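You operate a simulated robot arm through the tools that you are given. There is no shell and no other tool. Be economical: measure what you need, move in short steps, check, and stop when the job is done.

The job below is to be done with a simulated robot arm. You get a single attempt, and the scene is never put back.

TASK
Drive the high rivet home at 5 bar, then shut the blue valve.
Fine: the rivet under the blue squeezer; set the blue dial, open the valve, hold the blue lever down; the strip stays where it is.

Only the result counts: the job must be done as asked and must still hold three seconds after the hand-in. Knocking over, shifting, dropping, spilling or breaking anything else fails it.

THE ROBOT
A 6-joint arm with a two-finger parallel gripper, fixed in place. Base frame: the origin is at the foot of the arm, x ahead of it, y to its left, z up. Units: mm, degrees, N and s.
With the tool pointing down near the work surface it reaches from about 360 to 760 mm from the base axis. Its first joint turns from -66.0 to 66.0 degrees. Payload 2.45 kg.
The TCP is the grasp point between the finger pads, 24 mm short of the fingertips. In the tool frame z runs along the fingers and y along their closing line. Largest opening 68 mm; finger width 17, thickness 10; the body of the gripper, 40 by 70 mm, starts 41 mm behind the TCP.
Orientation is that of the tool frame in the base frame, as a unit quaternion [w, x, y, z]. With the fingers straight down and closing along the base's y, the tool's x points along the base's -x, its y along +y and its z along -z.

THE INTERFACE
- The arm moves only by the tool step_arm. Its argument "commands" is one flat list of numbers, 7 for each row, row after row: the shift along the base's x, y, z in m, then the turn, a rotation vector about the base's x, y, z in rad, then the gripper command, from -1 (fully open) to 1 (shut), values between in proportion. In form: [tx, ty, tz, wx, wy, wz, claw, tx, ty, tz, wx, wy, wz, claw, ...]. A call has 1 to 20 rows; each row shifts and turns the commanded pose from where the row before left it. Each row takes 0.2 s and may step no farther than 50 mm and 8.6 degrees from the row before; otherwise, or with a gripper value out of range, the whole call is refused. A pose out of reach is approached as far as the arm can. The call stops where the force on the tool passes 40 N (or 10 N more than at its start, if that is more) or the arm is blocked; 0.2 s more then pass. Each finger travels about 108 mm/s and halts on what it meets, pressing with about 44 N; the grip force reading is that of the motor and also rises with nothing between the fingers. The clock runs only during rows and for 0.2 s after the last one: add rows that do not move to give the fingers time. The reply holds the time, the measured pose of the TCP, the force on the tool along the base axes, the opening and the grip force, in the units named above and with some noise.
- Cameras (640 x 400 px; columns grow to the right, rows downward): "scene" is fixed at [178.7, 423.4, 1473.5]; the picture's right is [-0.61, -0.79, 0.00], its down [-0.39, 0.30, -0.87] and it looks along [0.69, -0.53, -0.49] (base axes); focal length 289 px, centre (320, 200). "wrist" rides on the gripper at [84, 11, -75] in the tool frame; the picture's right is [-0.13, 0.99, 0.00], its down [-0.60, -0.08, -0.79] and it looks along [-0.79, -0.10, 0.61] (tool axes); focal length 251 px, centre (320, 200). There is no depth. A picture from a camera that has moved, and an enlarged one, comes with that camera's place and axes in the base frame and with its lens.
- grab_frame(camera): a new picture of that camera. No time passes.
- enlarge(camera, box): a new picture of the part [left, top, right, bottom] of that camera's present view, enlarged. No time passes.
- close_job(): hands the job in; it is judged then, once.

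Go step by step. Nothing tells you positions but the pictures and the camera data: compare them with the known pose of the tool, close in by small moves and look again before you grip or let go. The budget is 120 turns and 84 pictures, counting those below and the enlarged ones. Unless the task says otherwise, let go and move clear before handing in, and close with one line.

The tools are called after "Emit:" as a command line: name --argument value ..., lists and objects as JSON in quotes. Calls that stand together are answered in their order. step_arm: Moves the arm, as the interface text tells. Its arguments: {"type":"object","properties":{"commands":{"type":"array","items":{"type":"number"}}},"required":["commands"]} The other tools are called the same way: grab_frame (camera) takes a picture; enlarge (camera, box) takes an enlarged picture of a part of a camera's view; close_job () hands the job in.

At the start:

```text
t: 0.0
ee_pos: [484.7, -43.3, 1337.6]
orientation: [0.0, 0.001, 1.0, 0.0]
contact_force: [-0.2, 0.8, -0.1]
opening: 67.9
gripper_force: 0.0
```

scene: 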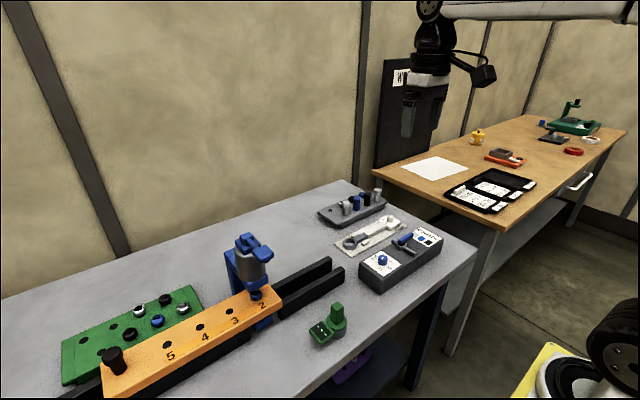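
wrist: 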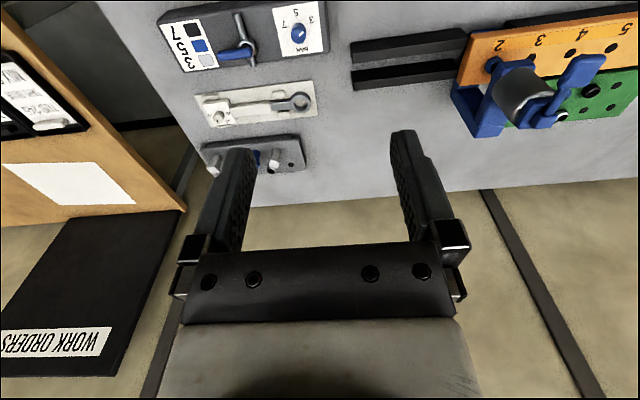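

I see a blue squeezer over an orange strip, a control box with a blue dial and a blue valve lever, and other items. I'll enlarge the parts that matter first.

Emit:
enlarge --camera "scene" --box '[340, 200, 460, 300]'

Emit:
enlarge --camera "scene" --box '[200, 220, 360, 350]'

Emit:
enlarge --camera "wrist" --box '[140, 0, 340, 120]'

Emit:
enlarge --camera "wrist" --box '[430, 0, 640, 140]'

```text
4.00 times, centred on (400, 250) of scene
camera zoom: at [178.7, 423.4, 1473.5], right [-0.61, -0.79, 0.0], down [-0.39, 0.3, -0.87], along [0.69, -0.53, -0.49], focal length 1158 px, centre (0, 0)
```

zoom: 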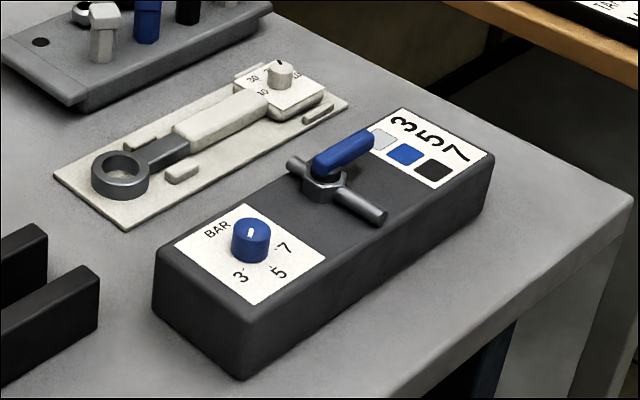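

```text
3.08 times, centred on (280, 285) of scene
camera zoom: at [178.7, 423.4, 1473.5], right [-0.61, -0.79, 0.0], down [-0.39, 0.3, -0.87], along [0.69, -0.53, -0.49], focal length 890 px, centre (443, -62)
```

zoom: 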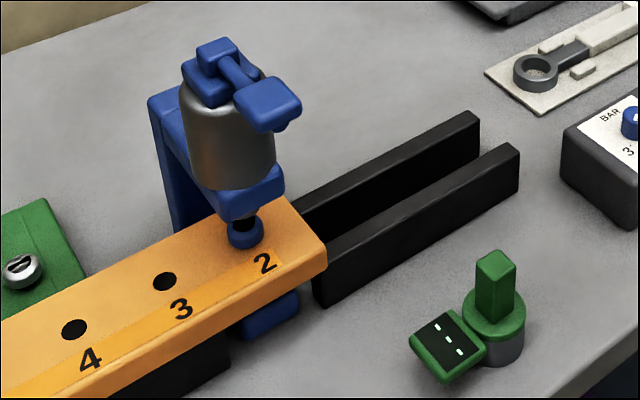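

```text
3.20 times, centred on (240, 60) of wrist
camera zoom: at [400.1, -32.9, 1413.3], right [0.13, 0.99, 0.0], down [0.6, -0.08, 0.79], along [0.79, -0.1, -0.61], focal length 805 px, centre (576, 648)
```

zoom: 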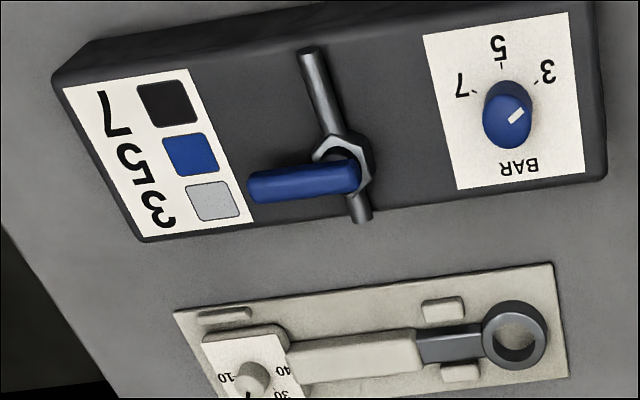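

```text
2.86 times, centred on (535, 70) of wrist
camera zoom: at [400.1, -32.9, 1413.3], right [0.13, 0.99, 0.0], down [0.6, -0.08, 0.79], along [0.79, -0.1, -0.61], focal length 718 px, centre (-294, 571)
```

zoom: 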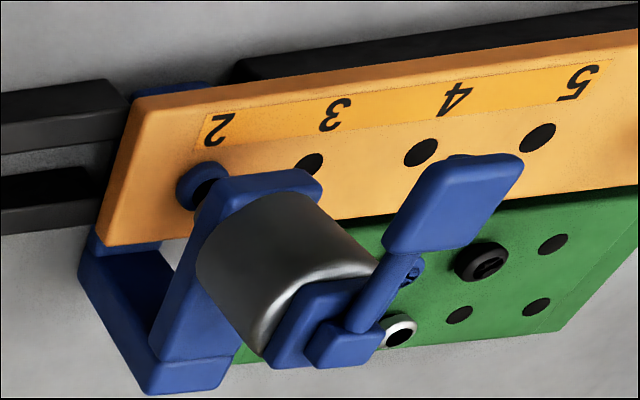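

Triangulating the two views puts the dial near (560,-87,935), the rivet near (659,248,940) and the squeezer lever pad near (581,249,1116). That means the grey bench is lower than the stated 934, about 885. I'll move closer to the box for a better look.

Emit:
step_arm --commands '[-0.01, -0.008, -0.043, 0, 0, 0, -1, -0.01, -0.008, -0.043, 0, 0, 0, -1, -0.01, -0.008, -0.043, 0, 0, 0, -1, -0.01, -0.008, -0.043, 0, 0, 0, -1, -0.01, -0.008, -0.043, 0, 0, 0, -1, -0.01, -0.008, -0.043, 0, 0, 0, -1]'

Emit:
grab_frame --camera "wrist"

Emit:
grab_frame --camera "scene"

```text
t: 1.4
ee_pos: [424.0, -91.4, 1080.6]
orientation: [0.0, 0.0, 1.0, 0.001]
contact_force: [-0.5, -0.2, 0.4]
opening: 68.0
gripper_force: 0.1
```

```text
77 pictures are left
camera wrist: at [340.3, -81.2, 1155.5], right [0.13, 0.99, 0.0], down [0.6, -0.08, 0.79], along [0.79, -0.1, -0.61], focal length 251 px, centre (320, 200)
```

wrist: 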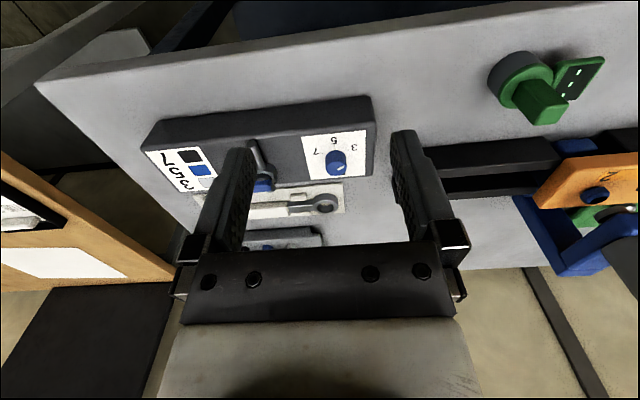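

```text
76 pictures are left
```

scene: 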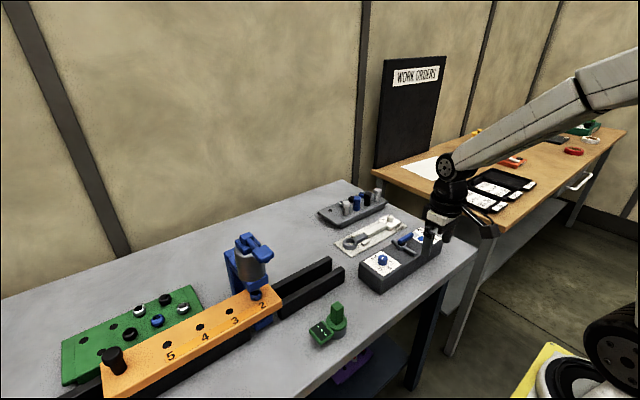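

The dial sits near (562,-89,930) with its pointer at 3. I'll zoom in to measure the dial and valve angles.

Emit:
enlarge --camera "wrist" --box '[288, 120, 384, 180]'

Emit:
enlarge --camera "scene" --box '[352, 220, 448, 280]'

```text
6.67 times, centred on (336, 150) of wrist
camera zoom: at [340.3, -81.2, 1155.5], right [0.13, 0.99, 0.0], down [0.6, -0.08, 0.79], along [0.79, -0.1, -0.61], focal length 1676 px, centre (213, 533)
```

zoom: 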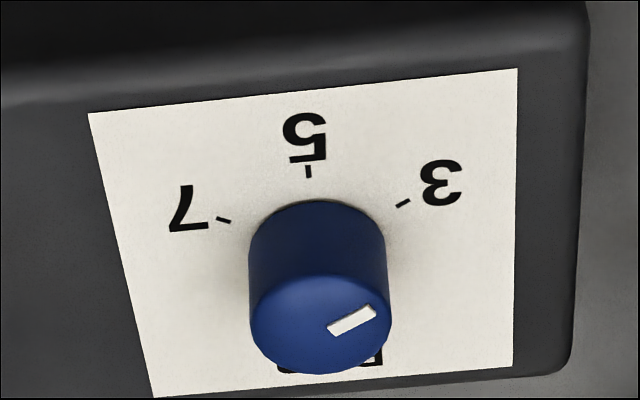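

```text
6.67 times, centred on (400, 250) of scene
camera zoom: at [178.7, 423.4, 1473.5], right [-0.61, -0.79, 0.0], down [-0.39, 0.3, -0.87], along [0.69, -0.53, -0.49], focal length 1929 px, centre (-213, -133)
```

zoom: 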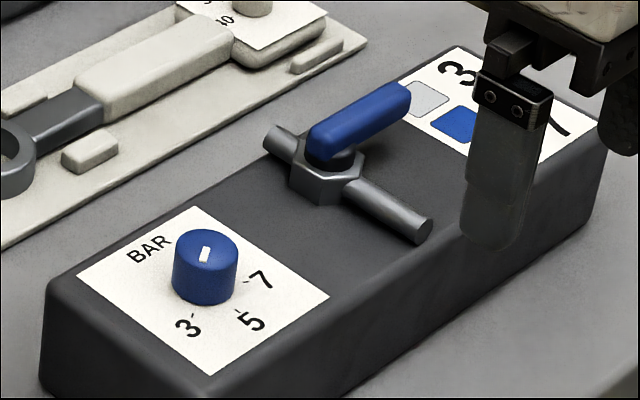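

The dial's top centre is about (562,-89.5,941), it is 26 mm across, and the box top is about 920. Going from 3 to 5 takes about +60° about z. I'll pre-turn the wrist -30° and hover above the dial.

Emit:
step_arm --commands '[0.0345, 0.0005, -0.015, 0, 0, -0.131, -1, 0.0345, 0.0005, -0.015, 0, 0, -0.131, -1, 0.0345, 0.0005, -0.015, 0, 0, -0.131, -1, 0.0345, 0.0005, -0.015, 0, 0, -0.131, -1]'

Emit:
grab_frame --camera "wrist"

Emit:
enlarge --camera "scene" --box '[340, 180, 468, 280]'

```text
t: 2.4
ee_pos: [562.7, -89.0, 1018.9]
orientation: [-0.001, 0.26, 0.966, 0.0]
contact_force: [-0.1, 0.4, 0.2]
opening: 68.0
gripper_force: 0.1
```

```text
73 pictures are left
camera wrist: at [495.1, -38.6, 1094.6], right [0.61, 0.79, 0.0], down [0.48, -0.37, 0.79], along [0.63, -0.48, -0.61], focal length 251 px, centre (320, 200)
```

wrist: 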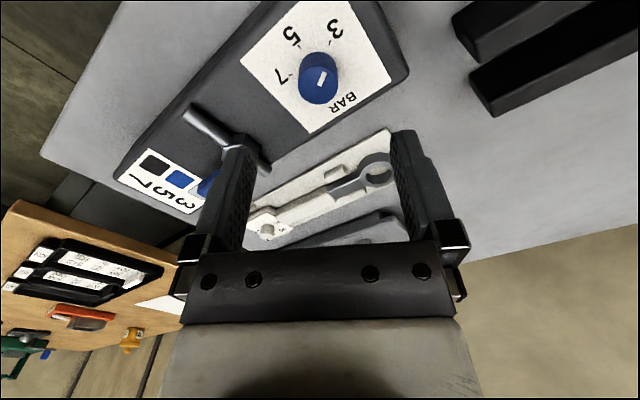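

```text
4.00 times, centred on (404, 230) of scene
camera zoom: at [178.7, 423.4, 1473.5], right [-0.61, -0.79, 0.0], down [-0.39, 0.3, -0.87], along [0.69, -0.53, -0.49], focal length 1158 px, centre (-16, 80)
```

zoom: 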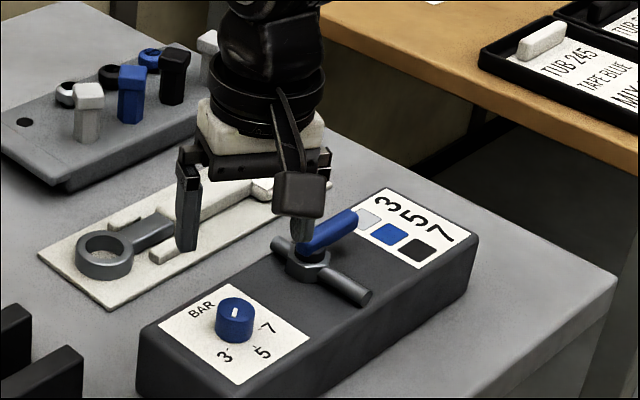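

The dial appears slightly off the tool axis, so I'll enlarge to refine its position.

Emit:
enlarge --camera "wrist" --box '[256, 40, 384, 120]'

```text
5.00 times, centred on (320, 80) of wrist
camera zoom: at [495.1, -38.6, 1094.6], right [0.61, 0.79, 0.0], down [0.48, -0.37, 0.79], along [0.63, -0.48, -0.61], focal length 1257 px, centre (320, 800)
```

zoom: 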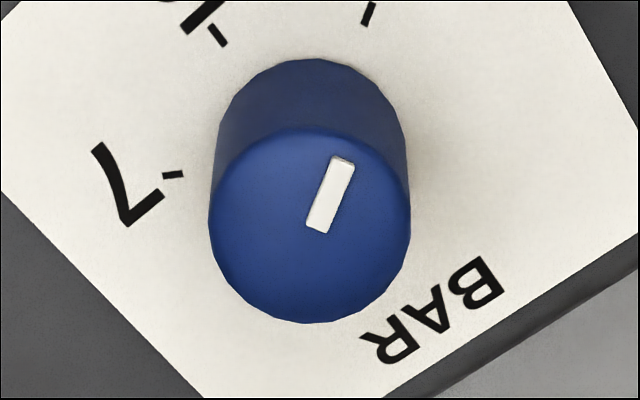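

The dial centre refines to about (561,-89.5), so I'm aligned. I'll descend with the fingers open and then close.

Emit:
step_arm --commands '[-0.0015, -0.0005, -0.03, 0, 0, 0, -1, 0, 0, -0.03, 0, 0, 0, -1, 0, 0, -0.01, 0, 0, 0, -1, 0, 0, 0, 0, 0, 0, -1]'

Emit:
enlarge --camera "scene" --box '[340, 200, 468, 280]'

Emit:
grab_frame --camera "wrist"

```text
t: 3.4
ee_pos: [560.9, -89.0, 949.3]
orientation: [0.0, 0.258, 0.966, 0.0]
contact_force: [-0.5, -0.2, 0.5]
opening: 68.1
gripper_force: 0.1
```

```text
5.00 times, centred on (404, 240) of scene
camera zoom: at [178.7, 423.4, 1473.5], right [-0.61, -0.79, 0.0], down [-0.39, 0.3, -0.87], along [0.69, -0.53, -0.49], focal length 1447 px, centre (-100, 0)
```

zoom: 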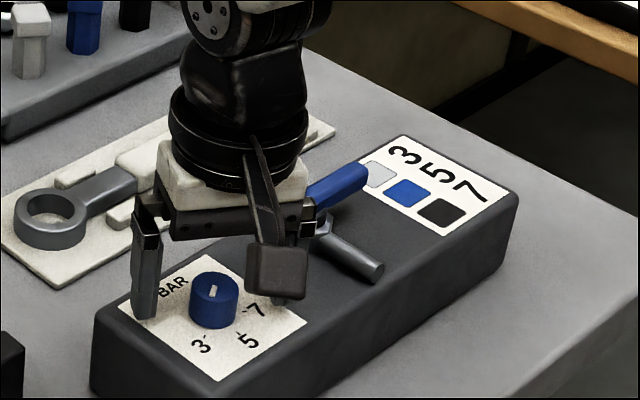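

```text
69 pictures are left
camera wrist: at [493.3, -38.4, 1024.1], right [0.61, 0.79, 0.0], down [0.48, -0.37, 0.79], along [0.63, -0.48, -0.61], focal length 251 px, centre (320, 200)
```

wrist: 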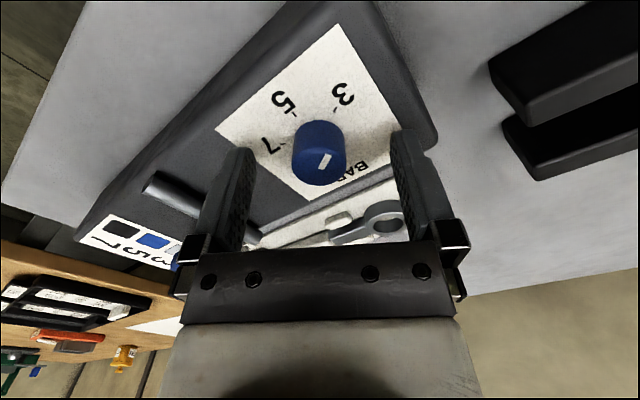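

The knob is centred between the fingers. I'll close on it.

Emit:
step_arm --commands '[0, 0, 0, 0, 0, 0, 1, 0, 0, 0, 0, 0, 0, 1, 0, 0, 0, 0, 0, 0, 1]'

```text
t: 4.2
ee_pos: [560.6, -90.1, 949.0]
orientation: [0.0, 0.259, 0.966, -0.001]
contact_force: [-1.1, -4.1, -1.9]
opening: 25.6
gripper_force: 41.3
```

I have the knob gripped at 25.6 mm. I'll turn it about +60°.

Emit:
step_arm --commands '[0, 0, 0, 0, 0, 0.131, 1, 0, 0, 0, 0, 0, 0.131, 1, 0, 0, 0, 0, 0, 0.131, 1, 0, 0, 0, 0, 0, 0.131, 1, 0, 0, 0, 0, 0, 0.131, 1, 0, 0, 0, 0, 0, 0.131, 1, 0, 0, 0, 0, 0, 0.131, 1, 0, 0, 0, 0, 0, 0.131, 1]'

Emit:
enlarge --camera "wrist" --box '[256, 100, 384, 180]'

```text
t: 6.0
ee_pos: [560.6, -88.9, 949.0]
orientation: [-0.001, -0.26, 0.966, 0.001]
contact_force: [5.0, -10.2, -25.9]
opening: 25.3
gripper_force: 40.8
```

```text
5.00 times, centred on (320, 140) of wrist
camera zoom: at [482.4, -122.6, 1024.7], right [-0.39, 0.92, 0.0], down [0.56, 0.24, 0.79], along [0.73, 0.31, -0.61], focal length 1257 px, centre (320, 500)
```

zoom: 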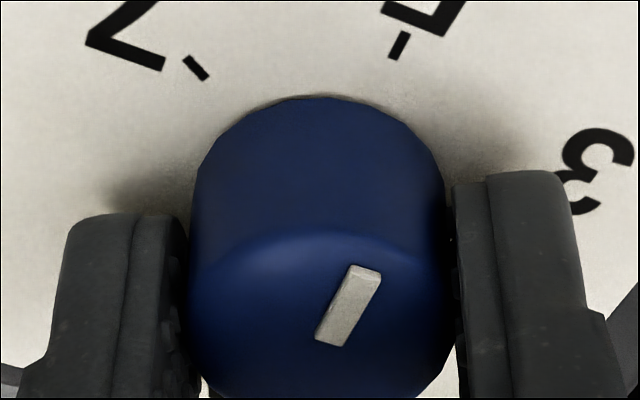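

The pointer now lines up with the tick at 5. I'll release, lift and check.

Emit:
step_arm --commands '[0, 0, 0, 0, 0, 0, -1, 0, 0, 0, 0, 0, 0, -1, 0, 0, 0.03, 0, 0, 0, -1, -0.02, 0, 0.04, 0, 0, -0.131, -1, -0.02, 0, 0.03, 0, 0, -0.131, -1, -0.02, 0, 0.0, 0, 0, -0.131, -1, -0.02, 0, 0.0, 0, 0, -0.131, -1]'

Emit:
grab_frame --camera "wrist"

Emit:
enlarge --camera "wrist" --box '[256, 60, 384, 140]'

```text
t: 7.6
ee_pos: [479.8, -87.9, 1050.4]
orientation: [0.0, 0.001, 1.0, 0.0]
contact_force: [-0.2, 1.1, -1.3]
opening: 68.0
gripper_force: 0.0
```

```text
67 pictures are left
camera wrist: at [395.7, -77.4, 1125.7], right [0.13, 0.99, 0.0], down [0.6, -0.08, 0.79], along [0.79, -0.1, -0.61], focal length 251 px, centre (320, 200)
```

wrist: 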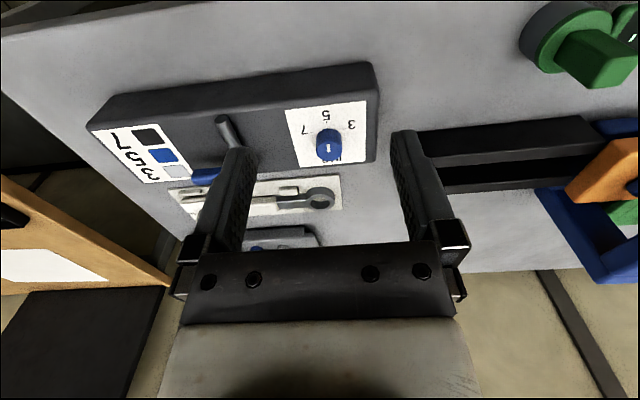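

```text
5.00 times, centred on (320, 100) of wrist
camera zoom: at [395.7, -77.4, 1125.7], right [0.13, 0.99, 0.0], down [0.6, -0.08, 0.79], along [0.79, -0.1, -0.61], focal length 1257 px, centre (320, 700)
```

zoom: 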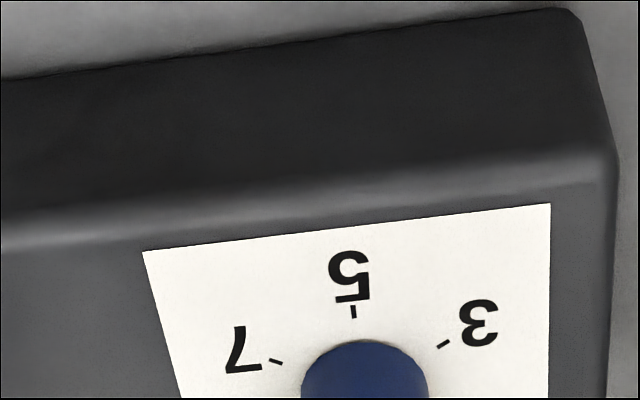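

The dial appears to be at 5. Next I'll shift over to view the valve and check the dial again.

Emit:
step_arm --commands '[0, -0.04, 0, 0, 0, 0, -1, 0, -0.04, 0, 0, 0, 0, -1]'

Emit:
enlarge --camera "wrist" --box '[230, 80, 422, 200]'

Emit:
enlarge --camera "scene" --box '[352, 220, 448, 280]'

```text
t: 8.2
ee_pos: [479.7, -171.3, 1048.5]
orientation: [-0.001, 0.001, 1.0, -0.001]
contact_force: [-0.3, 0.3, -1.1]
opening: 68.0
gripper_force: 0.1
```

```text
3.33 times, centred on (326, 140) of wrist
camera zoom: at [394.9, -159.0, 1124.3], right [0.13, 0.99, 0.0], down [0.6, -0.08, 0.79], along [0.79, -0.1, -0.61], focal length 838 px, centre (300, 400)
```

zoom: 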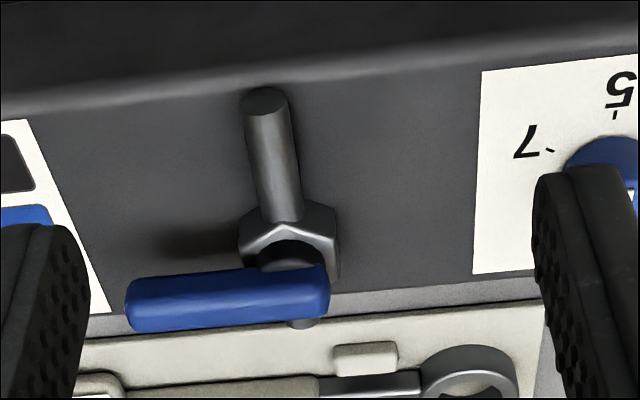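

```text
6.67 times, centred on (400, 250) of scene
camera zoom: at [178.7, 423.4, 1473.5], right [-0.61, -0.79, 0.0], down [-0.39, 0.3, -0.87], along [0.69, -0.53, -0.49], focal length 1929 px, centre (-213, -133)
```

zoom: 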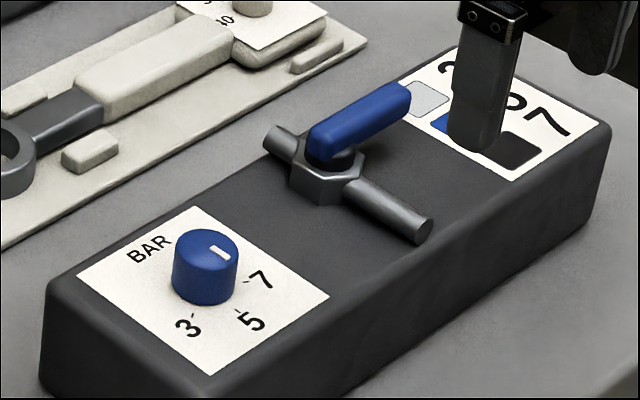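

The valve handle runs from about (574,-231) to a pivot near (572,-184), at right angles to the pipe, so it is closed. Before touching it I'll check the dial's angle exactly.

Emit:
step_arm --commands '[0.015, 0.04, -0.01, 0, 0, 0, -1, 0.015, 0.04, -0.01, 0, 0, 0, -1, 0, 0, 0, 0, 0, 0, -1]'

Emit:
enlarge --camera "wrist" --box '[272, 80, 368, 140]'

```text
t: 9.0
ee_pos: [509.3, -92.3, 1028.6]
orientation: [0.0, 0.0, 1.0, 0.0]
contact_force: [0.4, 0.2, -0.3]
opening: 67.8
gripper_force: 0.1
```

```text
6.67 times, centred on (320, 110) of wrist
camera zoom: at [425.7, -81.6, 1103.9], right [0.13, 0.99, 0.0], down [0.6, -0.08, 0.79], along [0.79, -0.1, -0.61], focal length 1676 px, centre (320, 800)
```

zoom: 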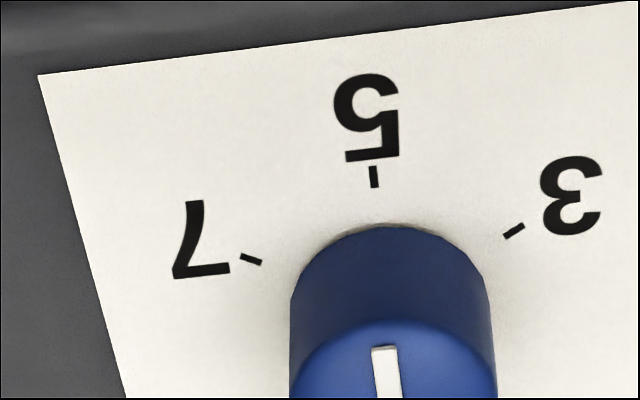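

The dial is on 5. Next I'll move over the valve handle's outer part, turn the wrist +90° and half-close the fingers so they straddle the handle.

Emit:
step_arm --commands '[0.00525, -0.0106, 0, 0, 0, 0.1309, 0.3, 0.00525, -0.0106, 0, 0, 0, 0.1309, 0.3, 0.00525, -0.0106, 0, 0, 0, 0.1309, 0.3, 0.00525, -0.0106, 0, 0, 0, 0.1309, 0.3, 0.00525, -0.0106, 0, 0, 0, 0.1309, 0.3, 0.00525, -0.0106, 0, 0, 0, 0.1309, 0.3, 0.00525, -0.0106, 0, 0, 0, 0.1309, 0.3, 0.00525, -0.0106, 0, 0, 0, 0.1309, 0.3, 0.00525, -0.0106, 0, 0, 0, 0.1309, 0.3, 0.00525, -0.0106, 0, 0, 0, 0.1309, 0.3, 0.00525, -0.0106, 0, 0, 0, 0.1309, 0.3, 0.00525, -0.0106, 0, 0, 0, 0.1309, 0.3]'

Emit:
grab_frame --camera "wrist"

Emit:
enlarge --camera "scene" --box '[352, 200, 448, 260]'

```text
t: 11.6
ee_pos: [572.4, -217.5, 1030.8]
orientation: [0.001, 0.709, -0.705, 0.0]
contact_force: [-0.7, -0.6, -0.2]
opening: 23.9
gripper_force: 0.2
```

```text
62 pictures are left
camera wrist: at [561.6, -301.7, 1106.3], right [-0.99, 0.13, 0.0], down [0.08, 0.6, 0.79], along [0.1, 0.79, -0.61], focal length 251 px, centre (320, 200)
```

wrist: 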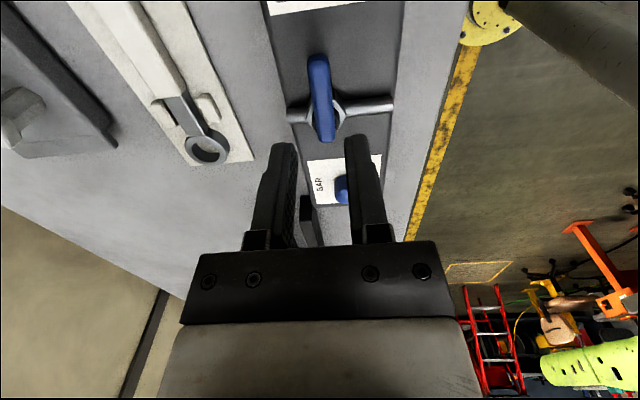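

```text
6.67 times, centred on (400, 230) of scene
camera zoom: at [178.7, 423.4, 1473.5], right [-0.61, -0.79, 0.0], down [-0.39, 0.3, -0.87], along [0.69, -0.53, -0.49], focal length 1929 px, centre (-213, 0)
```

zoom: 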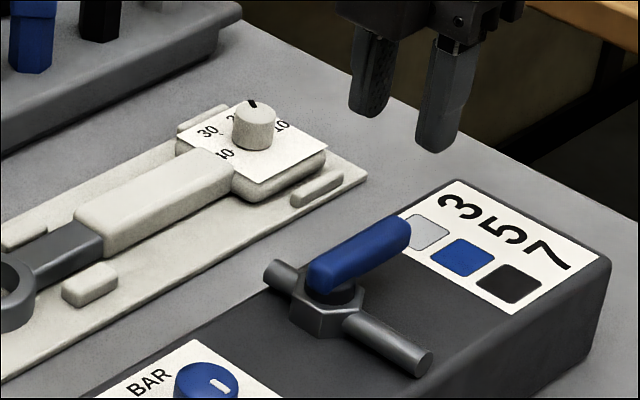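

The handle is centred between the fingers at x≈572.5, y from -232 to -176. I'll descend to straddle it.

Emit:
step_arm --commands '[0, 0, -0.03, 0, 0, 0, 0.3, 0, 0, -0.03, 0, 0, 0, 0.3, 0, 0, -0.018, 0, 0, 0, 0.3, 0, 0, 0, 0, 0, 0, 0.3]'

Emit:
grab_frame --camera "wrist"

Emit:
enlarge --camera "scene" --box '[352, 200, 448, 260]'

```text
t: 12.6
ee_pos: [574.1, -218.5, 952.4]
orientation: [0.0, 0.707, -0.707, 0.0]
contact_force: [0.4, -0.5, 0.2]
opening: 24.2
gripper_force: 0.1
```

```text
60 pictures are left
camera wrist: at [562.3, -302.2, 1027.4], right [-0.99, 0.13, 0.0], down [0.08, 0.6, 0.79], along [0.1, 0.79, -0.61], focal length 251 px, centre (320, 200)
```

wrist: 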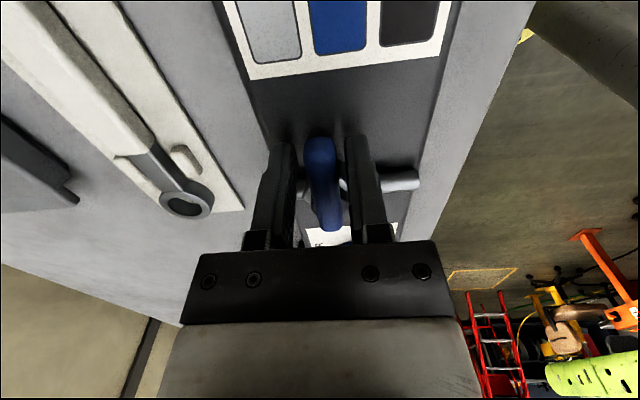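

```text
6.67 times, centred on (400, 230) of scene
camera zoom: at [178.7, 423.4, 1473.5], right [-0.61, -0.79, 0.0], down [-0.39, 0.3, -0.87], along [0.69, -0.53, -0.49], focal length 1929 px, centre (-213, 0)
```

zoom: 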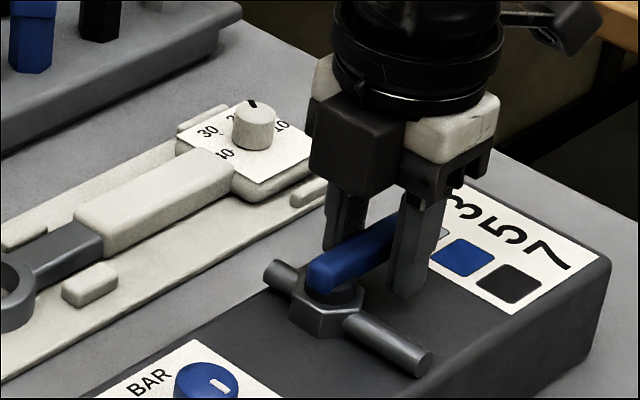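

The fingers straddle the handle. I'll try turning it toward the robot (-x) through the first 30° and check the force.

Emit:
step_arm --commands '[-0.0045, 0.0003, 0, 0, 0, -0.1309, 0.3, -0.00443, 0.00088, 0, 0, 0, -0.1309, 0.3, -0.00427, 0.00145, 0, 0, 0, -0.1309, 0.3, -0.00405, 0.00199, 0, 0, 0, -0.1309, 0.3]'

Emit:
enlarge --camera "scene" --box '[352, 200, 448, 260]'

```text
t: 13.6
ee_pos: [555.5, -213.3, 951.8]
orientation: [0.0, -0.5, 0.866, 0.0]
contact_force: [0.9, -0.2, 0.4]
opening: 24.4
gripper_force: 0.2
```

```text
6.67 times, centred on (400, 230) of scene
camera zoom: at [178.8, 423.4, 1473.5], right [-0.61, -0.79, 0.0], down [-0.39, 0.3, -0.87], along [0.69, -0.53, -0.49], focal length 1929 px, centre (-213, 0)
```

zoom: 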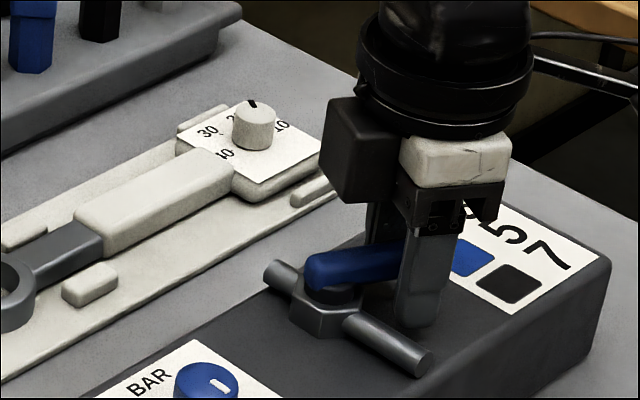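

The handle is following freely, so this is the right direction. I'll continue to 90°.

Emit:
step_arm --commands '[-0.00375, 0.00251, 0, 0, 0, -0.1309, 0.3, -0.0034, 0.00297, 0, 0, 0, -0.1309, 0.3, -0.00297, 0.0034, 0, 0, 0, -0.1309, 0.3, -0.00251, 0.00375, 0, 0, 0, -0.1309, 0.3, -0.00199, 0.00405, 0, 0, 0, -0.1309, 0.3, -0.00145, 0.00427, 0, 0, 0, -0.1309, 0.3, -0.00088, 0.00443, 0, 0, 0, -0.1309, 0.3, -0.0003, 0.0045, 0, 0, 0, -0.1309, 0.3]'

Emit:
enlarge --camera "scene" --box '[352, 200, 448, 260]'

Emit:
grab_frame --camera "wrist"

```text
t: 15.4
ee_pos: [538.6, -181.4, 952.8]
orientation: [0.0, 0.001, 1.0, 0.0]
contact_force: [-0.2, 0.3, 0.1]
opening: 23.9
gripper_force: 0.1
```

```text
6.67 times, centred on (400, 230) of scene
camera zoom: at [178.7, 423.4, 1473.5], right [-0.61, -0.79, 0.0], down [-0.39, 0.3, -0.87], along [0.69, -0.53, -0.49], focal length 1929 px, centre (-213, 0)
```

zoom: 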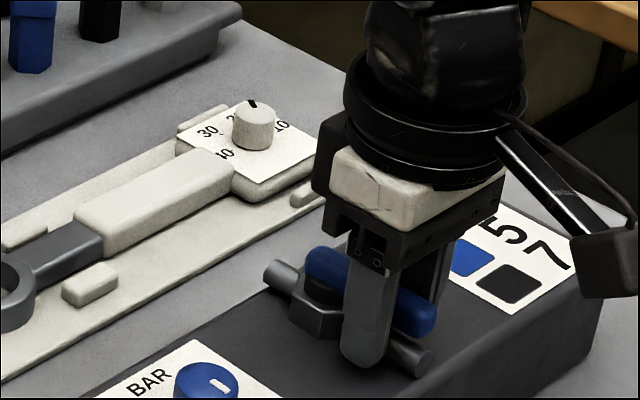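

```text
56 pictures are left
camera wrist: at [454.2, -171.4, 1027.2], right [0.13, 0.99, 0.0], down [0.6, -0.08, 0.79], along [0.79, -0.1, -0.61], focal length 251 px, centre (320, 200)
```

wrist: 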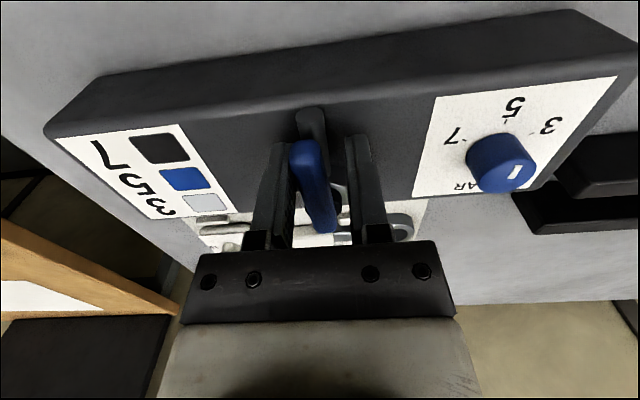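

The handle lags slightly because of the play, so I'll nudge it further to +y until it meets the stop or lines up with the pipe.

Emit:
step_arm --commands '[0, 0.003, 0, 0, 0, 0, 0.3, 0, 0.003, 0, 0, 0, 0, 0.3, 0, 0.002, 0, 0, 0, 0, 0.3]'

Emit:
enlarge --camera "wrist" --box '[224, 80, 416, 240]'

```text
t: 16.2
ee_pos: [538.9, -176.9, 952.1]
orientation: [0.0, 0.001, 1.0, 0.0]
contact_force: [-2.6, -9.8, -0.4]
opening: 32.1
gripper_force: 4.8
```

```text
2.50 times, centred on (320, 160) of wrist
camera zoom: at [454.1, -164.7, 1027.4], right [0.13, 0.99, 0.0], down [0.6, -0.08, 0.79], along [0.79, -0.1, -0.61], focal length 629 px, centre (320, 300)
```

zoom: 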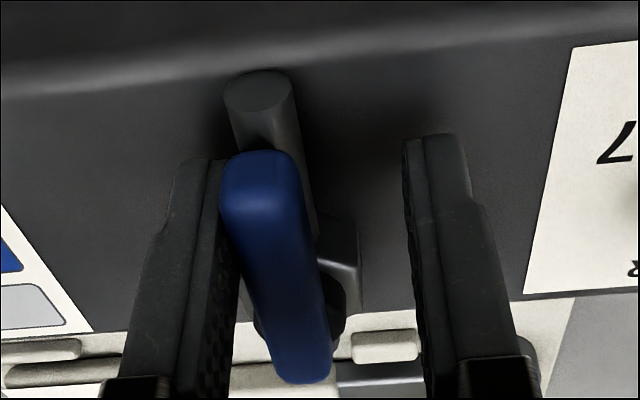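

The force has risen to about 10 N, so the handle is at its stop. I'll back off, lift and check the alignment.

Emit:
step_arm --commands '[0, -0.004, 0, 0, 0, 0, 0.2, 0, 0, 0.03, 0, 0, 0, -0.2, 0, 0, 0.04, 0, 0, 0, -0.5, -0.04, 0, 0.03, 0, 0, 0, -1, -0.02, 0.01, 0.0, 0, 0, 0, -1]'

Emit:
enlarge --camera "wrist" --box '[224, 40, 416, 160]'

Emit:
enlarge --camera "scene" --box '[352, 220, 448, 280]'

```text
t: 17.4
ee_pos: [478.6, -170.1, 1052.8]
orientation: [0.0, 0.0, 1.0, 0.0]
contact_force: [-0.6, 0.0, 0.4]
opening: 68.0
gripper_force: 0.1
```

```text
3.33 times, centred on (320, 100) of wrist
camera zoom: at [393.9, -159.1, 1127.4], right [0.13, 0.99, 0.0], down [0.6, -0.08, 0.79], along [0.79, -0.1, -0.61], focal length 838 px, centre (320, 533)
```

zoom: 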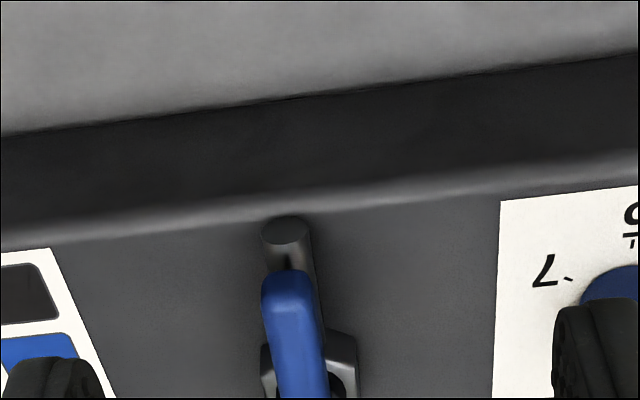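

```text
6.67 times, centred on (400, 250) of scene
camera zoom: at [178.7, 423.4, 1473.5], right [-0.61, -0.79, 0.0], down [-0.39, 0.3, -0.87], along [0.69, -0.53, -0.49], focal length 1929 px, centre (-213, -133)
```

zoom: 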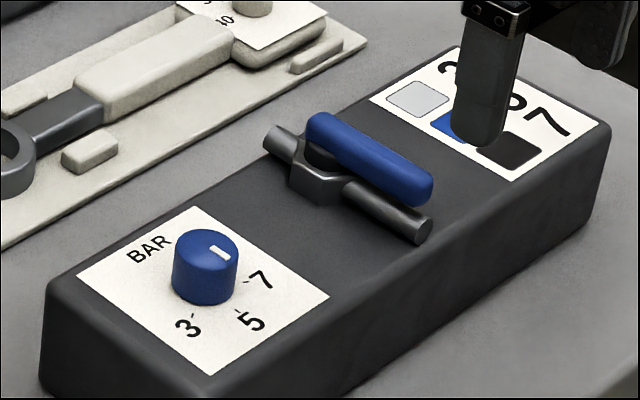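

The valve is open and in line with its pipe. I'll take a closer look at the dial in both views to make sure of 5.

Emit:
enlarge --camera "scene" --box '[366, 245, 398, 265]'

Emit:
step_arm --commands '[-0.02, 0.045, 0.02, 0, 0, 0, -1, -0.02, 0.04, 0.02, 0, 0, 0, -1, 0, 0, 0, 0, 0, 0, -1]'

Emit:
enlarge --camera "wrist" --box '[288, 120, 368, 170]'

```text
16.00 times, centred on (382, 255) of scene
camera zoom: at [178.7, 423.4, 1473.5], right [-0.61, -0.79, 0.0], down [-0.39, 0.3, -0.87], along [0.69, -0.53, -0.49], focal length 4630 px, centre (-672, -680)
```

zoom: 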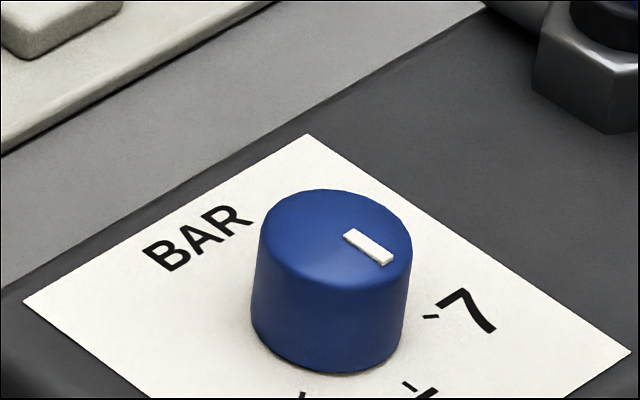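

```text
refused: row 1 steps farther than a row can; nothing moved
```

```text
8.00 times, centred on (328, 145) of wrist
camera zoom: at [393.9, -159.1, 1127.4], right [0.13, 0.99, 0.0], down [0.6, -0.08, 0.79], along [0.79, -0.1, -0.61], focal length 2012 px, centre (256, 640)
```

zoom: 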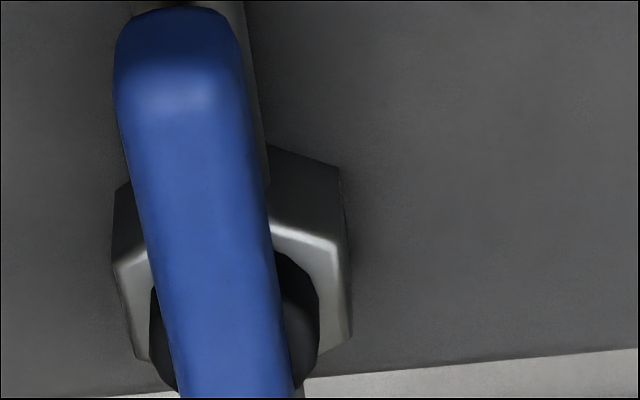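

The pointer is parallel to the label edge, so it is exactly on 5. Next I'll rise and move over to inspect the squeezer and its lever.

Emit:
step_arm --commands '[0, 0, 0.0495, 0, 0, 0, -1, 0, 0, 0.0495, 0, 0, 0, -1, 0, 0, 0.0495, 0, 0, 0, -1, 0, 0, 0.0495, 0, 0, 0, -1, -0.0071, 0.0455, 0, 0, 0, 0, -1, -0.0071, 0.0455, 0, 0, 0, 0, -1, -0.0071, 0.0455, 0, 0, 0, 0, -1, -0.0071, 0.0455, 0, 0, 0, 0, -1, -0.0071, 0.0455, 0, 0, 0, 0, -1, -0.0071, 0.0455, 0, 0, 0, 0, -1, -0.0071, 0.0455, 0, 0, 0, 0, -1, -0.0071, 0.0455, 0, 0, 0, 0, -1, -0.0071, 0.0455, 0, 0, 0, 0, -1]'

Emit:
grab_frame --camera "wrist"

Emit:
grab_frame --camera "scene"

```text
t: 20.2
ee_pos: [415.4, 242.5, 1249.7]
orientation: [0.001, 0.0, 1.0, 0.0]
contact_force: [0.4, -0.2, -0.4]
opening: 68.0
gripper_force: 0.1
```

```text
50 pictures are left
camera wrist: at [331.4, 252.7, 1325.0], right [0.13, 0.99, 0.0], down [0.6, -0.08, 0.79], along [0.79, -0.1, -0.61], focal length 251 px, centre (320, 200)
```

wrist: 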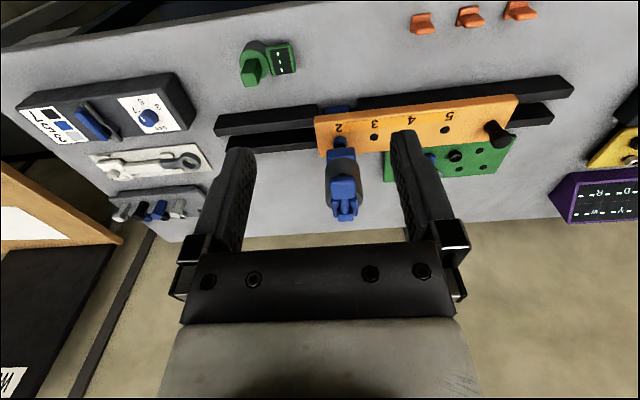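

```text
49 pictures are left
```

scene: 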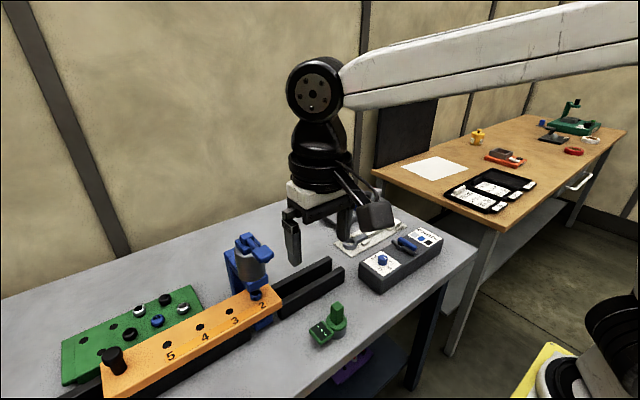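

Emit:
enlarge --camera "wrist" --box '[280, 110, 408, 230]'

Emit:
enlarge --camera "scene" --box '[200, 225, 312, 335]'

```text
3.33 times, centred on (344, 170) of wrist
camera zoom: at [331.4, 252.7, 1325.0], right [0.13, 0.99, 0.0], down [0.6, -0.08, 0.79], along [0.79, -0.1, -0.61], focal length 838 px, centre (240, 300)
```

zoom: 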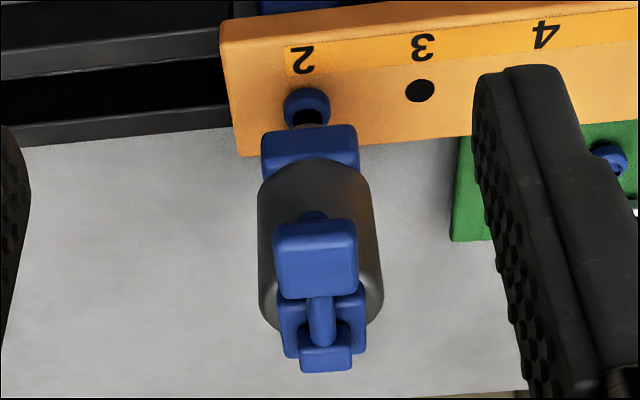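

```text
3.64 times, centred on (256, 280) of scene
camera zoom: at [178.7, 423.4, 1473.5], right [-0.61, -0.79, 0.0], down [-0.39, 0.3, -0.87], along [0.69, -0.53, -0.49], focal length 1052 px, centre (553, -91)
```

zoom: 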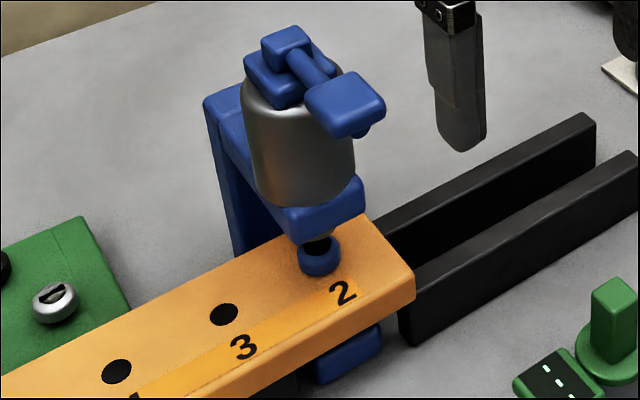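

The lever pad's top is around (580,250,1117), and its pivot is near (650,250). I'll close the fingers and hover over the pad.

Emit:
step_arm --commands '[0.0402, 0.0019, -0.0, 0, 0, 0, 1, 0.0402, 0.0019, -0.0, 0, 0, 0, 1, 0.0402, 0.0019, -0.042, 0, 0, 0, 1, 0.0402, 0.0019, -0.027, 0, 0, 0, 1, 0, 0, -0.015, 0, 0, 0, 1, 0, 0, 0, 0, 0, 0, 1]'

Emit:
grab_frame --camera "wrist"

Emit:
enlarge --camera "scene" --box '[200, 195, 328, 295]'

```text
refused: row 3 steps farther than a row can; nothing moved
```

```text
46 pictures are left
camera wrist: at [331.4, 252.7, 1325.0], right [0.13, 0.99, 0.0], down [0.6, -0.08, 0.79], along [0.79, -0.1, -0.61], focal length 251 px, centre (320, 200)
```

wrist: 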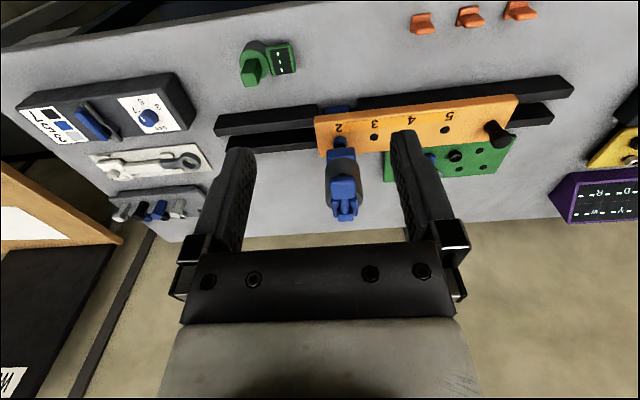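

```text
4.00 times, centred on (264, 245) of scene
camera zoom: at [178.7, 423.4, 1473.5], right [-0.61, -0.79, 0.0], down [-0.39, 0.3, -0.87], along [0.69, -0.53, -0.49], focal length 1158 px, centre (544, 20)
```

zoom: 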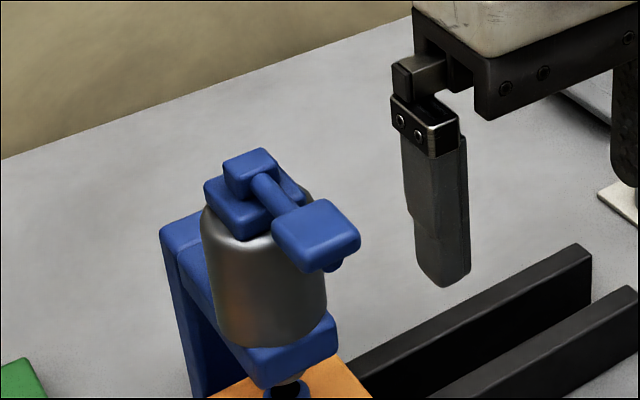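

The step was refused because one row was too large, so I'll resend it in smaller rows.

Emit:
step_arm --commands '[0.0402, 0.0019, 0, 0, 0, 0, 1, 0.0402, 0.0019, 0, 0, 0, 0, 1, 0.0402, 0.0019, -0.025, 0, 0, 0, 1, 0.0402, 0.0019, -0.025, 0, 0, 0, 1, 0, 0, -0.03, 0, 0, 0, 1, 0, 0, 0, 0, 0, 0, 1]'

Emit:
grab_frame --camera "wrist"

Emit:
enlarge --camera "scene" --box '[200, 195, 328, 295]'

```text
t: 21.6
ee_pos: [575.5, 248.7, 1168.7]
orientation: [0.0, 0.0, 1.0, 0.0]
contact_force: [0.2, 0.6, 0.7]
opening: 0.2
gripper_force: 23.6
```

```text
44 pictures are left
camera wrist: at [491.7, 258.9, 1243.7], right [0.13, 0.99, 0.0], down [0.6, -0.08, 0.79], along [0.79, -0.1, -0.61], focal length 251 px, centre (320, 200)
```

wrist: 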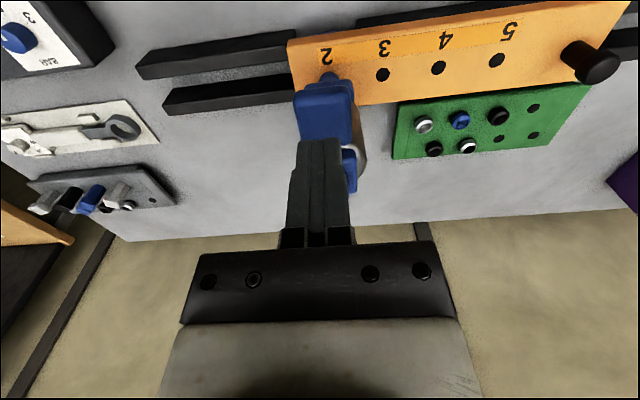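

```text
4.00 times, centred on (264, 245) of scene
camera zoom: at [178.8, 423.4, 1473.5], right [-0.61, -0.79, 0.0], down [-0.39, 0.3, -0.87], along [0.69, -0.53, -0.49], focal length 1158 px, centre (544, 20)
```

zoom: 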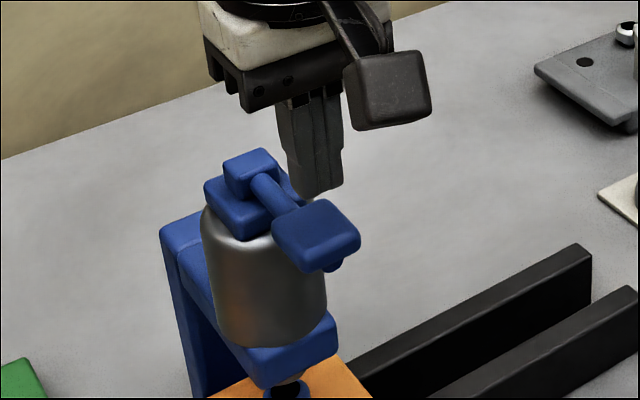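

The fingertips are about 27 mm above the pad. I'll descend gradually until contact shows.

Emit:
step_arm --commands '[0, 0.002, -0.02, 0, 0, 0, 1, 0, 0, -0.004, 0, 0, 0, 1, 0, 0, -0.003, 0, 0, 0, 1, 0, 0, -0.003, 0, 0, 0, 1]'

Emit:
enlarge --camera "scene" --box '[200, 195, 328, 295]'

```text
t: 22.6
ee_pos: [573.9, 250.3, 1140.1]
orientation: [0.001, -0.001, 1.0, 0.0]
contact_force: [-1.1, 0.9, 4.0]
opening: 0.3
gripper_force: 23.9
```

```text
4.00 times, centred on (264, 245) of scene
camera zoom: at [178.6, 423.3, 1473.5], right [-0.61, -0.79, 0.0], down [-0.39, 0.3, -0.87], along [0.69, -0.53, -0.49], focal length 1158 px, centre (544, 20)
```

zoom: 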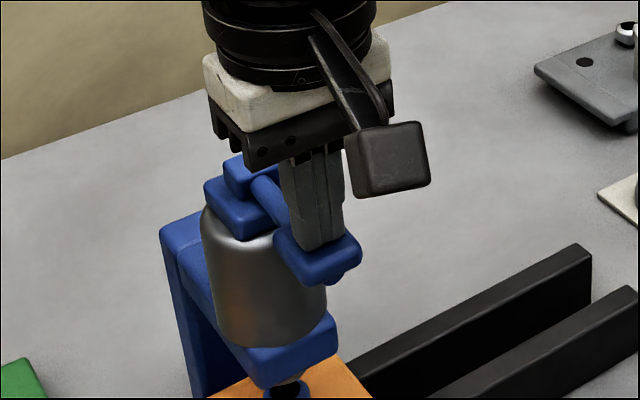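

Contact is confirmed at 4 N. I'll press further in small steps.

Emit:
step_arm --commands '[0, 0, -0.004, 0, 0, 0, 1, 0, 0, -0.004, 0, 0, 0, 1, 0, 0, -0.003, 0, 0, 0, 1, 0, 0, -0.003, 0, 0, 0, 1]'

Emit:
enlarge --camera "scene" --box '[200, 220, 328, 320]'

```text
t: 23.6
ee_pos: [575.2, 250.4, 1125.5]
orientation: [0.001, 0.0, 1.0, 0.0]
contact_force: [-0.5, 0.4, 6.6]
opening: 0.0
gripper_force: 23.7
```

```text
4.00 times, centred on (264, 270) of scene
camera zoom: at [178.6, 423.3, 1473.5], right [-0.61, -0.79, 0.0], down [-0.39, 0.3, -0.87], along [0.69, -0.53, -0.49], focal length 1158 px, centre (544, -80)
```

zoom: 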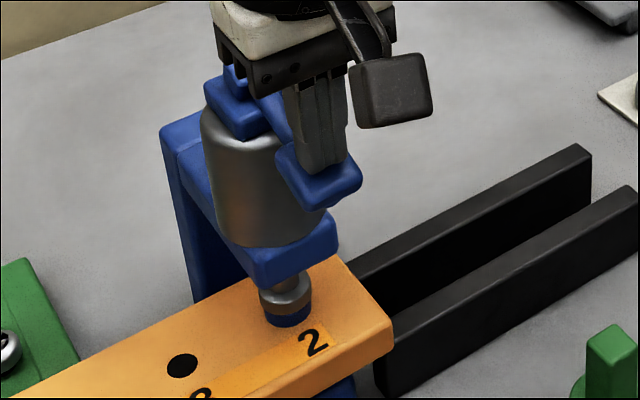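

The ram is extending onto the rivet. I'll press slightly more and hold.

Emit:
step_arm --commands '[0, 0, -0.003, 0, 0, 0, 1, 0, 0, 0, 0, 0, 0, 1, 0, 0, 0, 0, 0, 0, 1, 0, 0, 0, 0, 0, 0, 1, 0, 0, 0, 0, 0, 0, 1]'

Emit:
enlarge --camera "scene" --box '[240, 270, 304, 310]'

```text
t: 24.8
ee_pos: [575.4, 249.6, 1123.4]
orientation: [0.0, -0.001, 1.0, 0.001]
contact_force: [-0.4, -1.6, 9.1]
opening: 0.0
gripper_force: 24.0
```

```text
10.00 times, centred on (272, 290) of scene
camera zoom: at [178.5, 423.2, 1473.6], right [-0.61, -0.79, 0.0], down [-0.39, 0.3, -0.87], along [0.69, -0.53, -0.49], focal length 2894 px, centre (800, -700)
```

zoom: 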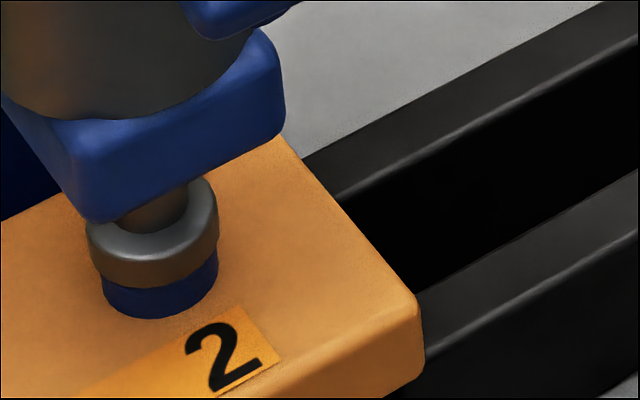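

The ram is pressing on the rivet head. I'll keep holding and check whether it is still moving.

Emit:
step_arm --commands '[0, 0, -0.002, 0, 0, 0, 1, 0, 0, 0, 0, 0, 0, 1, 0, 0, 0, 0, 0, 0, 1, 0, 0, 0, 0, 0, 0, 1, 0, 0, 0, 0, 0, 0, 1, 0, 0, 0, 0, 0, 0, 1, 0, 0, 0, 0, 0, 0, 1, 0, 0, 0, 0, 0, 0, 1, 0, 0, 0, 0, 0, 0, 1, 0, 0, 0, 0, 0, 0, 1]'

Emit:
enlarge --camera "scene" --box '[240, 270, 304, 310]'

```text
t: 27.0
ee_pos: [574.5, 251.0, 1123.4]
orientation: [0.001, 0.0, 1.0, 0.001]
contact_force: [-1.9, -5.7, 24.1]
opening: 0.2
gripper_force: 24.0
```

```text
10.00 times, centred on (272, 290) of scene
camera zoom: at [178.2, 423.0, 1473.7], right [-0.61, -0.79, 0.0], down [-0.39, 0.3, -0.87], along [0.69, -0.53, -0.49], focal length 2894 px, centre (800, -700)
```

zoom: 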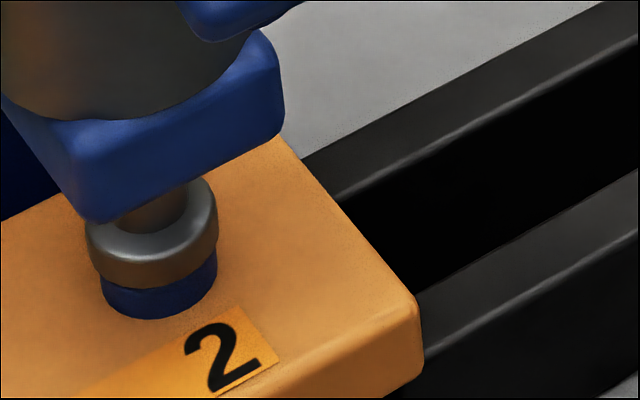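

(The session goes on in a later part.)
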